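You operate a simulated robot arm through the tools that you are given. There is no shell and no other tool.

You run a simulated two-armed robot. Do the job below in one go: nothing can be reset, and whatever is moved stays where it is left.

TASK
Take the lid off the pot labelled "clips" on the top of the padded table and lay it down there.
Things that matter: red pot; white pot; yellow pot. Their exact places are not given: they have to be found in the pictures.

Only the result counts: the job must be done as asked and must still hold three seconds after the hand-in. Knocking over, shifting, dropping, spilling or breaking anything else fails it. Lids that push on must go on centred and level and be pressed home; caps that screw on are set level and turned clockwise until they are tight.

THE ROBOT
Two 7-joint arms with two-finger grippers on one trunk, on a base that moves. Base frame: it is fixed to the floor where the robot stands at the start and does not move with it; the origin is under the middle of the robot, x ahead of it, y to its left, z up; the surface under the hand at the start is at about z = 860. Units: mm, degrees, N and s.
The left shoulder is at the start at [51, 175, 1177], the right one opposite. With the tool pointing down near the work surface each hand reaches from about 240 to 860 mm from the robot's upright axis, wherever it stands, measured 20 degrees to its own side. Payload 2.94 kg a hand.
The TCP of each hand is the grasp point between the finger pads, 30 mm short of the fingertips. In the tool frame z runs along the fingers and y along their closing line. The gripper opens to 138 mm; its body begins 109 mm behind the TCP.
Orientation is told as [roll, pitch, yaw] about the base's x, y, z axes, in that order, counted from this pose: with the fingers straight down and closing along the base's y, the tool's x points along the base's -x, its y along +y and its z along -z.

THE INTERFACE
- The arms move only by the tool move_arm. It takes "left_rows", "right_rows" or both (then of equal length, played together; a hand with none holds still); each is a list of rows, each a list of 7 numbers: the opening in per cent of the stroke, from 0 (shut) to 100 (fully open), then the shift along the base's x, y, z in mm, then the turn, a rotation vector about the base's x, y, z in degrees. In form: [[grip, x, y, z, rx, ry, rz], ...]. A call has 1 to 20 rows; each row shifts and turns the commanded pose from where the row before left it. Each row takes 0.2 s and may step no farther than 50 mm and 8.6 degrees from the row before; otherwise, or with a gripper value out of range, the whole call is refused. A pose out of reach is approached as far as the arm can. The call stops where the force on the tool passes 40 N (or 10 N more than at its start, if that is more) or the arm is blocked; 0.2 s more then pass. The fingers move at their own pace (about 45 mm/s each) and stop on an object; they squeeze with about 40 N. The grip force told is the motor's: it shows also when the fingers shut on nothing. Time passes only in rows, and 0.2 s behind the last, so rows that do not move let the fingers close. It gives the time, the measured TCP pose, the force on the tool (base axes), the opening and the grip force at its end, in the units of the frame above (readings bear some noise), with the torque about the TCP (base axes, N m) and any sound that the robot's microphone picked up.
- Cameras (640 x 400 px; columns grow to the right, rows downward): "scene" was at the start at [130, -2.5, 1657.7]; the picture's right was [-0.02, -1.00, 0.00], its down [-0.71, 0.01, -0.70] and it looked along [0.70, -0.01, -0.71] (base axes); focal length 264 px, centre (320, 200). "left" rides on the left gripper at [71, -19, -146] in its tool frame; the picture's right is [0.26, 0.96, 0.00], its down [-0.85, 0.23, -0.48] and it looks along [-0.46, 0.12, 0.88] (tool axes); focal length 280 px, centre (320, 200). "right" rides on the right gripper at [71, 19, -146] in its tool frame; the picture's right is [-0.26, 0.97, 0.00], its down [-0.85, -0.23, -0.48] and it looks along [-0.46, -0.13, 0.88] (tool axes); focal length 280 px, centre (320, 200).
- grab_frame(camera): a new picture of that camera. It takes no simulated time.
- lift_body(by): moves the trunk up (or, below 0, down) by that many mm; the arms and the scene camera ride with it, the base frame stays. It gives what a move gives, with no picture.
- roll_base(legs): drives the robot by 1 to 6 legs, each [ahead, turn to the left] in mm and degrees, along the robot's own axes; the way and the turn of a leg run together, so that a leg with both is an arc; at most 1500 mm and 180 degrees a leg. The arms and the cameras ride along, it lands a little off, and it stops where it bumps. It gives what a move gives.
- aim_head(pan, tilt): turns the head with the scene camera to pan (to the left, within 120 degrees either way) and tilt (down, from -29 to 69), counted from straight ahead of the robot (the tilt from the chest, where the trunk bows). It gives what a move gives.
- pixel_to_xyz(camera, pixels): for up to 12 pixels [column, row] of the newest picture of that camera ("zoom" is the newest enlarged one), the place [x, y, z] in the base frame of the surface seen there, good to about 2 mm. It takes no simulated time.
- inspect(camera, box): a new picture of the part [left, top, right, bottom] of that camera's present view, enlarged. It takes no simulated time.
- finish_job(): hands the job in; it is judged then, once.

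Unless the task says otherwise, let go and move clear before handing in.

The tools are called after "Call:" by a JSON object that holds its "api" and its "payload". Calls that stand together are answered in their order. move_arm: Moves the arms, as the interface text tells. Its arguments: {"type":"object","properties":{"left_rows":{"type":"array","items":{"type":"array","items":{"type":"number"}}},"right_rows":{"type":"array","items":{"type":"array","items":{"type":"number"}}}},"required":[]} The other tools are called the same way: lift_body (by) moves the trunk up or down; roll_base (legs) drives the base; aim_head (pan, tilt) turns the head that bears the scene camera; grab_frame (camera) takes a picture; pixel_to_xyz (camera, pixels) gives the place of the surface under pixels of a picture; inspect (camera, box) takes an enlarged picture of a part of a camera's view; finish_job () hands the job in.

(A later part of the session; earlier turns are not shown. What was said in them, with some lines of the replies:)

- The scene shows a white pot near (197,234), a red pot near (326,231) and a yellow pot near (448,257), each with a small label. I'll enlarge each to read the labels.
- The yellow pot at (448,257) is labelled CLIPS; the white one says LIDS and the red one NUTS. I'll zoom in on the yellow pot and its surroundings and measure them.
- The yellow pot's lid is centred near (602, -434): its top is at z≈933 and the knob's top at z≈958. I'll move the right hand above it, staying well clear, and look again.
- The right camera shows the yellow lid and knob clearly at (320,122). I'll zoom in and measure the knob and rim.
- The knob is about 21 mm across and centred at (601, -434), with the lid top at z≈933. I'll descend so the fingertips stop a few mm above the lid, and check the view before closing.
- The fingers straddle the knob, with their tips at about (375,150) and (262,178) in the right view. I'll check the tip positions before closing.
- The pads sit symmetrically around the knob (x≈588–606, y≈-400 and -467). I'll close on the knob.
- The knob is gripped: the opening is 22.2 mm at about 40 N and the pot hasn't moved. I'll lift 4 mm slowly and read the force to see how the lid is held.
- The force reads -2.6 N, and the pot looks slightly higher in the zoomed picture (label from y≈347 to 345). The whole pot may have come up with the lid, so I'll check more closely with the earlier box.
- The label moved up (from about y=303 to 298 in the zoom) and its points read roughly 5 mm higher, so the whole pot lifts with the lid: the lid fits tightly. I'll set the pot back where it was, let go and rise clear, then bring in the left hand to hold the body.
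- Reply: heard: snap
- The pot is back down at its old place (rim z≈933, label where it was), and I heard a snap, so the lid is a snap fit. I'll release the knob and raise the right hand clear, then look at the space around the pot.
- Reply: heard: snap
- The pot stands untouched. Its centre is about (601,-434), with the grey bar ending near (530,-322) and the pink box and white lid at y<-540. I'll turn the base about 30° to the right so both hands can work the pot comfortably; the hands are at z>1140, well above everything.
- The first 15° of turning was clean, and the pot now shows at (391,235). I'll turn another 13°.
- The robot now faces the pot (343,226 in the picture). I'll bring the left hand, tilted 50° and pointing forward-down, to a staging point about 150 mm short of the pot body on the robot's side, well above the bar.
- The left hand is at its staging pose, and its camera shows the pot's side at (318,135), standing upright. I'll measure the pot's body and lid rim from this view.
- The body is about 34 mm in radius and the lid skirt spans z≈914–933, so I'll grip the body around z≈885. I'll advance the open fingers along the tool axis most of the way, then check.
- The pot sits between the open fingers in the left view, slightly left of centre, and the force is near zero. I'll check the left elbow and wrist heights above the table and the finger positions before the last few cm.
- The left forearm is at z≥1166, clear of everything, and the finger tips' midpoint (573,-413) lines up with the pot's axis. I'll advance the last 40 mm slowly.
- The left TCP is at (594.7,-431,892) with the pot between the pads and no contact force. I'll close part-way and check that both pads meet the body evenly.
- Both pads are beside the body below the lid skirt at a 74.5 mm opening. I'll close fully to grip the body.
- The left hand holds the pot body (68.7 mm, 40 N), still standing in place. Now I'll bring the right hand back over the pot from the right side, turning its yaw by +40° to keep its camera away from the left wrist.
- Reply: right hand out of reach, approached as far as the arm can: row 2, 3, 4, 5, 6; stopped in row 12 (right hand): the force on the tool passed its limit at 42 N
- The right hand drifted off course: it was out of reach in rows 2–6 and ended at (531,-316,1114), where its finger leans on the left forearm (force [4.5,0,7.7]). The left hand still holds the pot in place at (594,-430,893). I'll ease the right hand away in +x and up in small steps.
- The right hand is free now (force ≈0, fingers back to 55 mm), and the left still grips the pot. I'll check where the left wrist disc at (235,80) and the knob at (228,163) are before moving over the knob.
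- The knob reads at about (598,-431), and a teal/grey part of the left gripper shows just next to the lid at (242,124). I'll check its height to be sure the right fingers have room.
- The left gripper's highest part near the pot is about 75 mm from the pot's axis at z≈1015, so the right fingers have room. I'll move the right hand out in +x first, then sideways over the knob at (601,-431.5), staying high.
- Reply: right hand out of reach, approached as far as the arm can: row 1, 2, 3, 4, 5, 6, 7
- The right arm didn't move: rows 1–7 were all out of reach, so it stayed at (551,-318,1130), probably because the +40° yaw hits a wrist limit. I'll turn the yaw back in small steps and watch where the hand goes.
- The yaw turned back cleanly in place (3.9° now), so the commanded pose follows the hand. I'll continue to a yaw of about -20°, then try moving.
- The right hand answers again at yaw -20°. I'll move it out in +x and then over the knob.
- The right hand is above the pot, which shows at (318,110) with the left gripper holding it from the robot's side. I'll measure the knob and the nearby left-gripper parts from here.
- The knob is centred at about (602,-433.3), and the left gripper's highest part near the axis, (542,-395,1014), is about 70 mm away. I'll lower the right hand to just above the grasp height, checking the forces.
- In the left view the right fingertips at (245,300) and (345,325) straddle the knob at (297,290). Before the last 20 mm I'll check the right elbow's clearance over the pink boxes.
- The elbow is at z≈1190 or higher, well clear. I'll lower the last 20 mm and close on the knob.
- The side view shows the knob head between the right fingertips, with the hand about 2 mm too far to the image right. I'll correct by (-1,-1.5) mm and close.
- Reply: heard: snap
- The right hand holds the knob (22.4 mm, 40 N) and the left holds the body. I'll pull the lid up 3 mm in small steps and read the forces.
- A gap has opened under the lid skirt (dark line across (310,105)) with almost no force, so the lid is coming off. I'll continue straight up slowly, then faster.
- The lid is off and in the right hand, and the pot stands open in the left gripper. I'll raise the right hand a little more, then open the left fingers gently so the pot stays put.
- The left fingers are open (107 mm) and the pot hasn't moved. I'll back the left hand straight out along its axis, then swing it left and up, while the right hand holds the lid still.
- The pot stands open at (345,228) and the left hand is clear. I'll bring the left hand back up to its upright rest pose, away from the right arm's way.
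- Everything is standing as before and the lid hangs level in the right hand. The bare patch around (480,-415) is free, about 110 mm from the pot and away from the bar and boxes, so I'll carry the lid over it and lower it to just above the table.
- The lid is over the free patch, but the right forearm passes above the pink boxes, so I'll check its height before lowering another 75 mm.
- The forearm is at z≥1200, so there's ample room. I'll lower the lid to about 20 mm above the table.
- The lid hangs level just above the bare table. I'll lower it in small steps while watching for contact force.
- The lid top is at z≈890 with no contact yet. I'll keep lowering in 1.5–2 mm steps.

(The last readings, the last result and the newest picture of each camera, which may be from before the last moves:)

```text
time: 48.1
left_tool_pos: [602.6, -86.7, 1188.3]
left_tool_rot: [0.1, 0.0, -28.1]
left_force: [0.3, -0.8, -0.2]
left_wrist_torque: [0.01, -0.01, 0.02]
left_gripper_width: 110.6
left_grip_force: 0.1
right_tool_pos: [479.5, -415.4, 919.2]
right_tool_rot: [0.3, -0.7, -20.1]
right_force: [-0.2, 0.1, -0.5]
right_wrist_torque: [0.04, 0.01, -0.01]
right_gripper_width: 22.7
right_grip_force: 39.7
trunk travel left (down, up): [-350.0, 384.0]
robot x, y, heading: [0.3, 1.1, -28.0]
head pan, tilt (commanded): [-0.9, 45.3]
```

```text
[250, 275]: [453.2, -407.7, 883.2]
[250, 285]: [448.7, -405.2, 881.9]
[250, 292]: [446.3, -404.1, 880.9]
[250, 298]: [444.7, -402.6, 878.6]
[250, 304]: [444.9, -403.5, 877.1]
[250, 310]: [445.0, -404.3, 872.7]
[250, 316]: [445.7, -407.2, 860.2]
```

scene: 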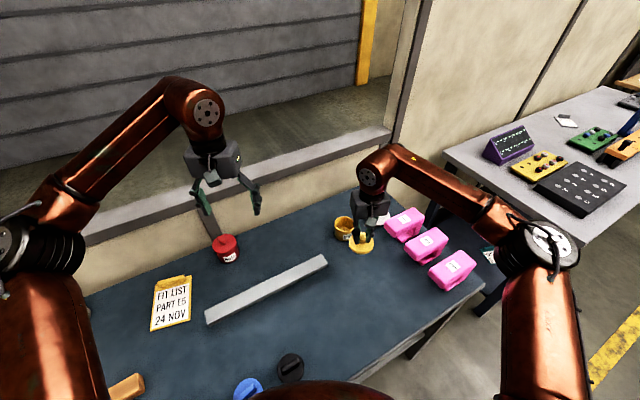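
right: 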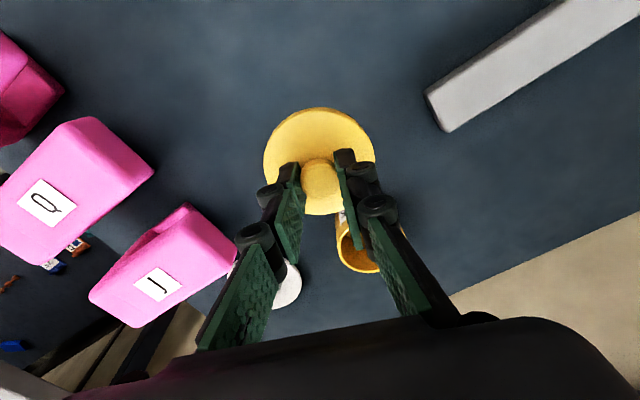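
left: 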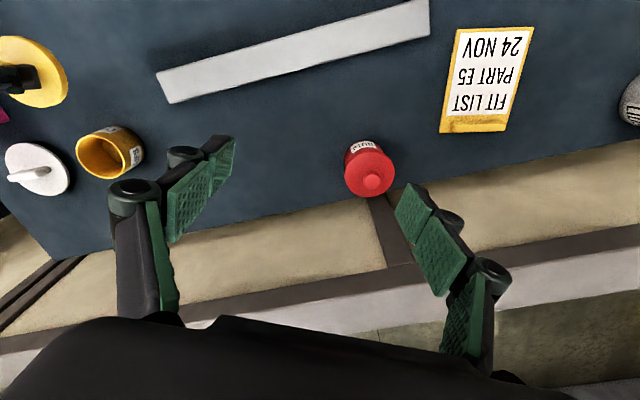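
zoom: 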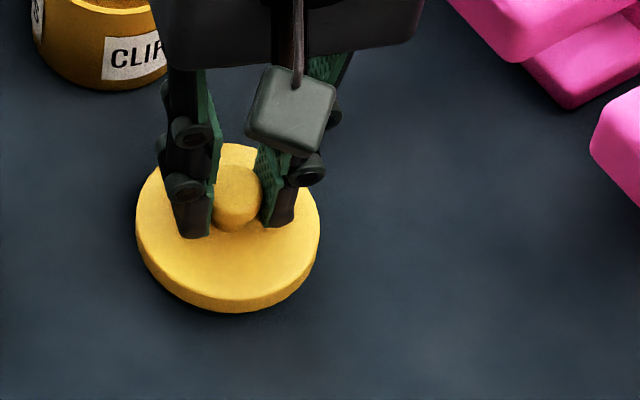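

The lid's lower edge reads about z≈871, roughly 11 mm above the table. I'll continue down carefully.

Call:
{"api": "move_arm", "payload": {"right_rows": [[0, 0, 0, -2, 0, 0, 0], [0, 0, 0, -2, 0, 0, 0], [0, 0, 0, -1.5, 0, 0, 0], [0, 0, 0, -1, 0, 0, 0], [0, 0, 0, 0, 0, 0, 0]]}}

Call:
{"api": "inspect", "payload": {"camera": "scene", "box": [335, 230, 405, 280]}}

Call:
{"api": "pixel_to_xyz", "payload": {"camera": "zoom", "pixels": [[250, 285], [250, 298], [250, 304], [250, 310], [250, 316], [250, 322], [250, 328]]}}

```text
time: 49.3
left_tool_pos: [603.3, -85.8, 1187.6]
left_tool_rot: [0.2, 0.0, -28.1]
left_force: [0.4, -0.4, 0.2]
left_wrist_torque: [0.02, 0.03, -0.02]
left_gripper_width: 110.4
left_grip_force: 0.1
right_tool_pos: [479.2, -415.7, 911.7]
right_tool_rot: [0.3, -0.7, -20.2]
right_force: [0.9, -0.2, -0.1]
right_wrist_torque: [-0.01, 0.01, 0.04]
right_gripper_width: 22.6
right_grip_force: 39.9
trunk travel left (down, up): [-350.0, 384.0]
robot x, y, heading: [1.2, 4.1, -28.2]
head pan, tilt (commanded): [-0.9, 45.3]
```

```text
8.00 times, centred on (370, 255) of scene
```

zoom: 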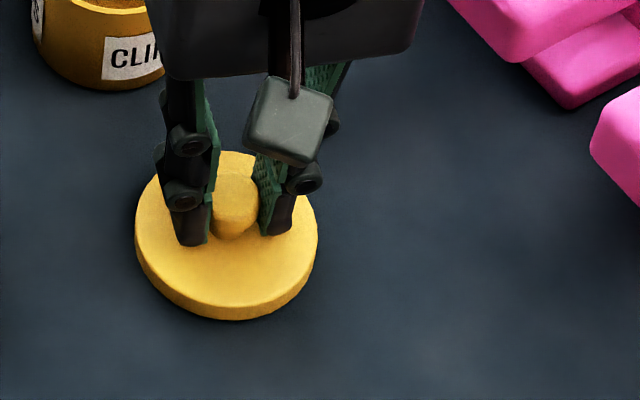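

```text
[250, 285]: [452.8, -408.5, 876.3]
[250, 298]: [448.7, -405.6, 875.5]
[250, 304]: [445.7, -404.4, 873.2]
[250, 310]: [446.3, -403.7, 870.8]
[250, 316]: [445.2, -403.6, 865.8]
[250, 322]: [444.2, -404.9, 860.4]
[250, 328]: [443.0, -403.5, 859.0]
```

The lid's bottom edge is now about 4 mm above the table. I'll go down in 1 mm steps until contact shows.

Call:
{"api": "move_arm", "payload": {"right_rows": [[0, 0, 0, -1, 0, 0, 0], [0, 0, 0, -1, 0, 0, 0], [0, 0, 0, -0.8, 0, 0, 0], [0, 0, 0, 0, 0, 0, 0]]}}

```text
time: 50.3
left_tool_pos: [603.5, -85.9, 1187.0]
left_tool_rot: [0.1, 0.0, -28.1]
left_force: [0.4, 0.2, -0.2]
left_wrist_torque: [-0.01, -0.02, 0.01]
left_gripper_width: 110.3
left_grip_force: 0.0
right_tool_pos: [480.5, -414.9, 907.8]
right_tool_rot: [0.3, -0.7, -20.2]
right_force: [0.7, -0.4, 1.1]
right_wrist_torque: [0.0, -0.02, 0.02]
right_gripper_width: 22.9
right_grip_force: 40.2
trunk travel left (down, up): [-350.0, 384.0]
robot x, y, heading: [-1.5, 5.1, -28.4]
head pan, tilt (commanded): [-0.9, 45.3]
```

Call:
{"api": "move_arm", "payload": {"right_rows": [[0, 0, 0, -0.6, 0, 0, 0], [0, 0, 0, -0.6, 0, 0, 0], [0, 0, 0, 0, 0, 0, 0]]}}

Call:
{"api": "inspect", "payload": {"camera": "scene", "box": [335, 230, 405, 280]}}

Call:
{"api": "pixel_to_xyz", "payload": {"camera": "zoom", "pixels": [[250, 285], [180, 280], [290, 270], [250, 318], [250, 324]]}}

```text
time: 51.1
left_tool_pos: [602.2, -86.4, 1188.9]
left_tool_rot: [0.1, 0.0, -28.2]
left_force: [0.3, 0.0, 0.2]
left_wrist_torque: [0.02, 0.01, 0.01]
left_gripper_width: 110.5
left_grip_force: 0.0
right_tool_pos: [481.0, -414.2, 908.5]
right_tool_rot: [0.3, -0.8, -20.3]
right_force: [-0.3, -1.3, 5.9]
right_wrist_torque: [0.23, -0.09, 0.0]
right_gripper_width: 23.0
right_grip_force: 39.6
trunk travel left (down, up): [-350.0, 384.0]
robot x, y, heading: [3.4, 3.6, -28.1]
head pan, tilt (commanded): [-0.9, 45.3]
```

```text
8.00 times, centred on (370, 255) of scene
```

zoom: 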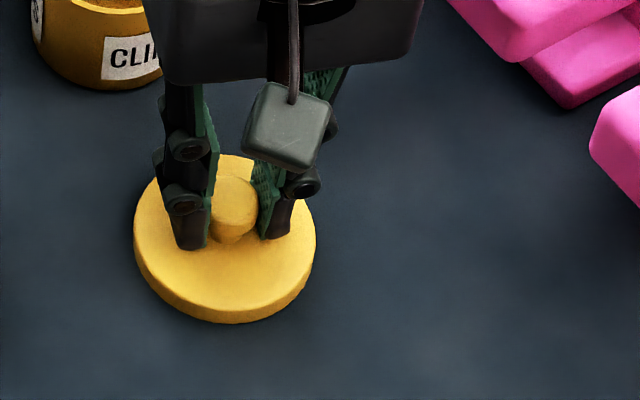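

```text
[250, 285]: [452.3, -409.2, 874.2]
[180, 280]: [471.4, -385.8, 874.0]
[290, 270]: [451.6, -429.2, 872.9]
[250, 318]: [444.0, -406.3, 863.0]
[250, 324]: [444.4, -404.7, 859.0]
```

The lid rests on the table: there's 5.9 N upward force and the top is level at z≈873–874. I'll open the right fingers and rise straight up.

Call:
{"api": "move_arm", "payload": {"right_rows": [[18, 0, 0, 0.5, 0, 0, 0], [24, 0, 0, 0, 0, 0, 0], [32, 0, 0, 0, 0, 0, 0], [36, 0, 0, 0, 0, 0, 0], [36, 0, 0, 5, 0, 0, 0], [36, 0, 0, 15, 0, 0, 0], [36, 0, 0, 30, 0, 0, 0], [36, 0, 0, 40, 0, 0, 0], [36, 0, 0, 40, 0, 0, 0], [36, 0, 0, 40, 0, 0, 0], [36, 0, 0, 40, 0, 0, 0], [36, 0, 0, 0, 0, 0, 0]]}}

Call:
{"api": "grab_frame", "payload": {"camera": "scene"}}

Call:
{"api": "inspect", "payload": {"camera": "scene", "box": [300, 190, 460, 300]}}

Call:
{"api": "grab_frame", "payload": {"camera": "right"}}

```text
time: 53.7
left_tool_pos: [603.8, -86.4, 1187.3]
left_tool_rot: [0.1, 0.0, -28.1]
left_force: [-1.0, 0.1, 0.7]
left_wrist_torque: [0.02, 0.01, 0.0]
left_gripper_width: 110.2
left_grip_force: 0.1
right_tool_pos: [480.1, -415.8, 1118.4]
right_tool_rot: [0.3, -0.7, -20.0]
right_force: [0.0, -0.3, 0.3]
right_wrist_torque: [0.04, 0.04, -0.02]
right_gripper_width: 49.7
right_grip_force: 0.1
trunk travel left (down, up): [-350.0, 384.0]
robot x, y, heading: [2.2, -0.7, -28.4]
head pan, tilt (commanded): [-0.9, 45.3]
```

```text
taken
```

scene: 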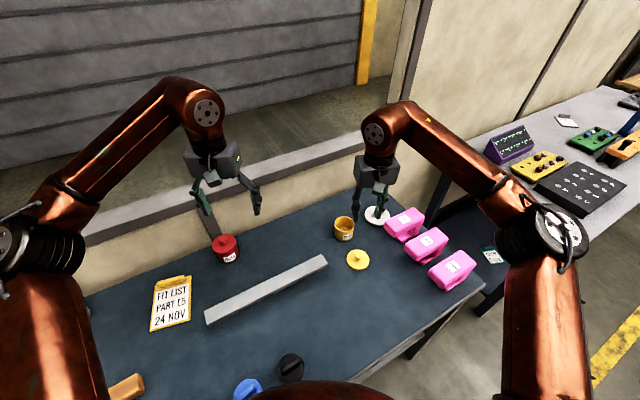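

```text
3.64 times, centred on (380, 245) of scene
```

zoom: 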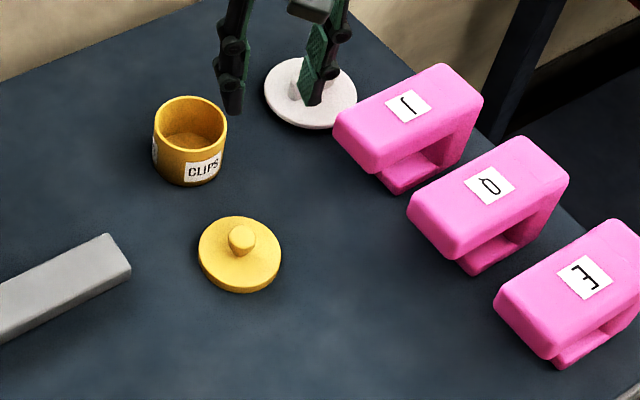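

```text
taken
```

right: 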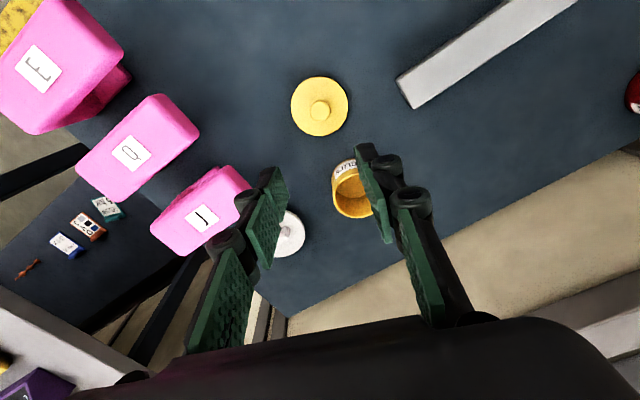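

The lid lies flat on the dark padded table at (358,259), knob up. The open CLIPS pot stands in its place at (344,229), nothing else has moved, and both hands are clear, so I'm handing in.

Call:
{"api": "finish_job", "payload": {}}

```text
The job is handed in.
```

The lid is off the yellow pot labelled "CLIPS" and lies flat, knob up, on the padded table. It is at about (480, -415), roughly 12 cm from the pot. I've handed the job in, but no verdict came back with it.

- **How it came off:** the lid fits tightly, so my first pull with one hand lifted the whole pot about 5 mm. I set it back down where it was, then held the body with the left hand while the right hand lifted the lid off.
- **Pot:** it is standing open where it was. The final pictures show no visible shift.
- **One bump:** while coming back over the pot, the right hand went off course and pressed against the left forearm until it stopped at 42 N. I backed it off, and neither the pot nor the left grip moved.
- **Other things on the table:** everything in view in the final pictures was where it had been. The white pot was outside that view, but no hand worked near it.

Both hands had let go and moved clear before the hand-in.
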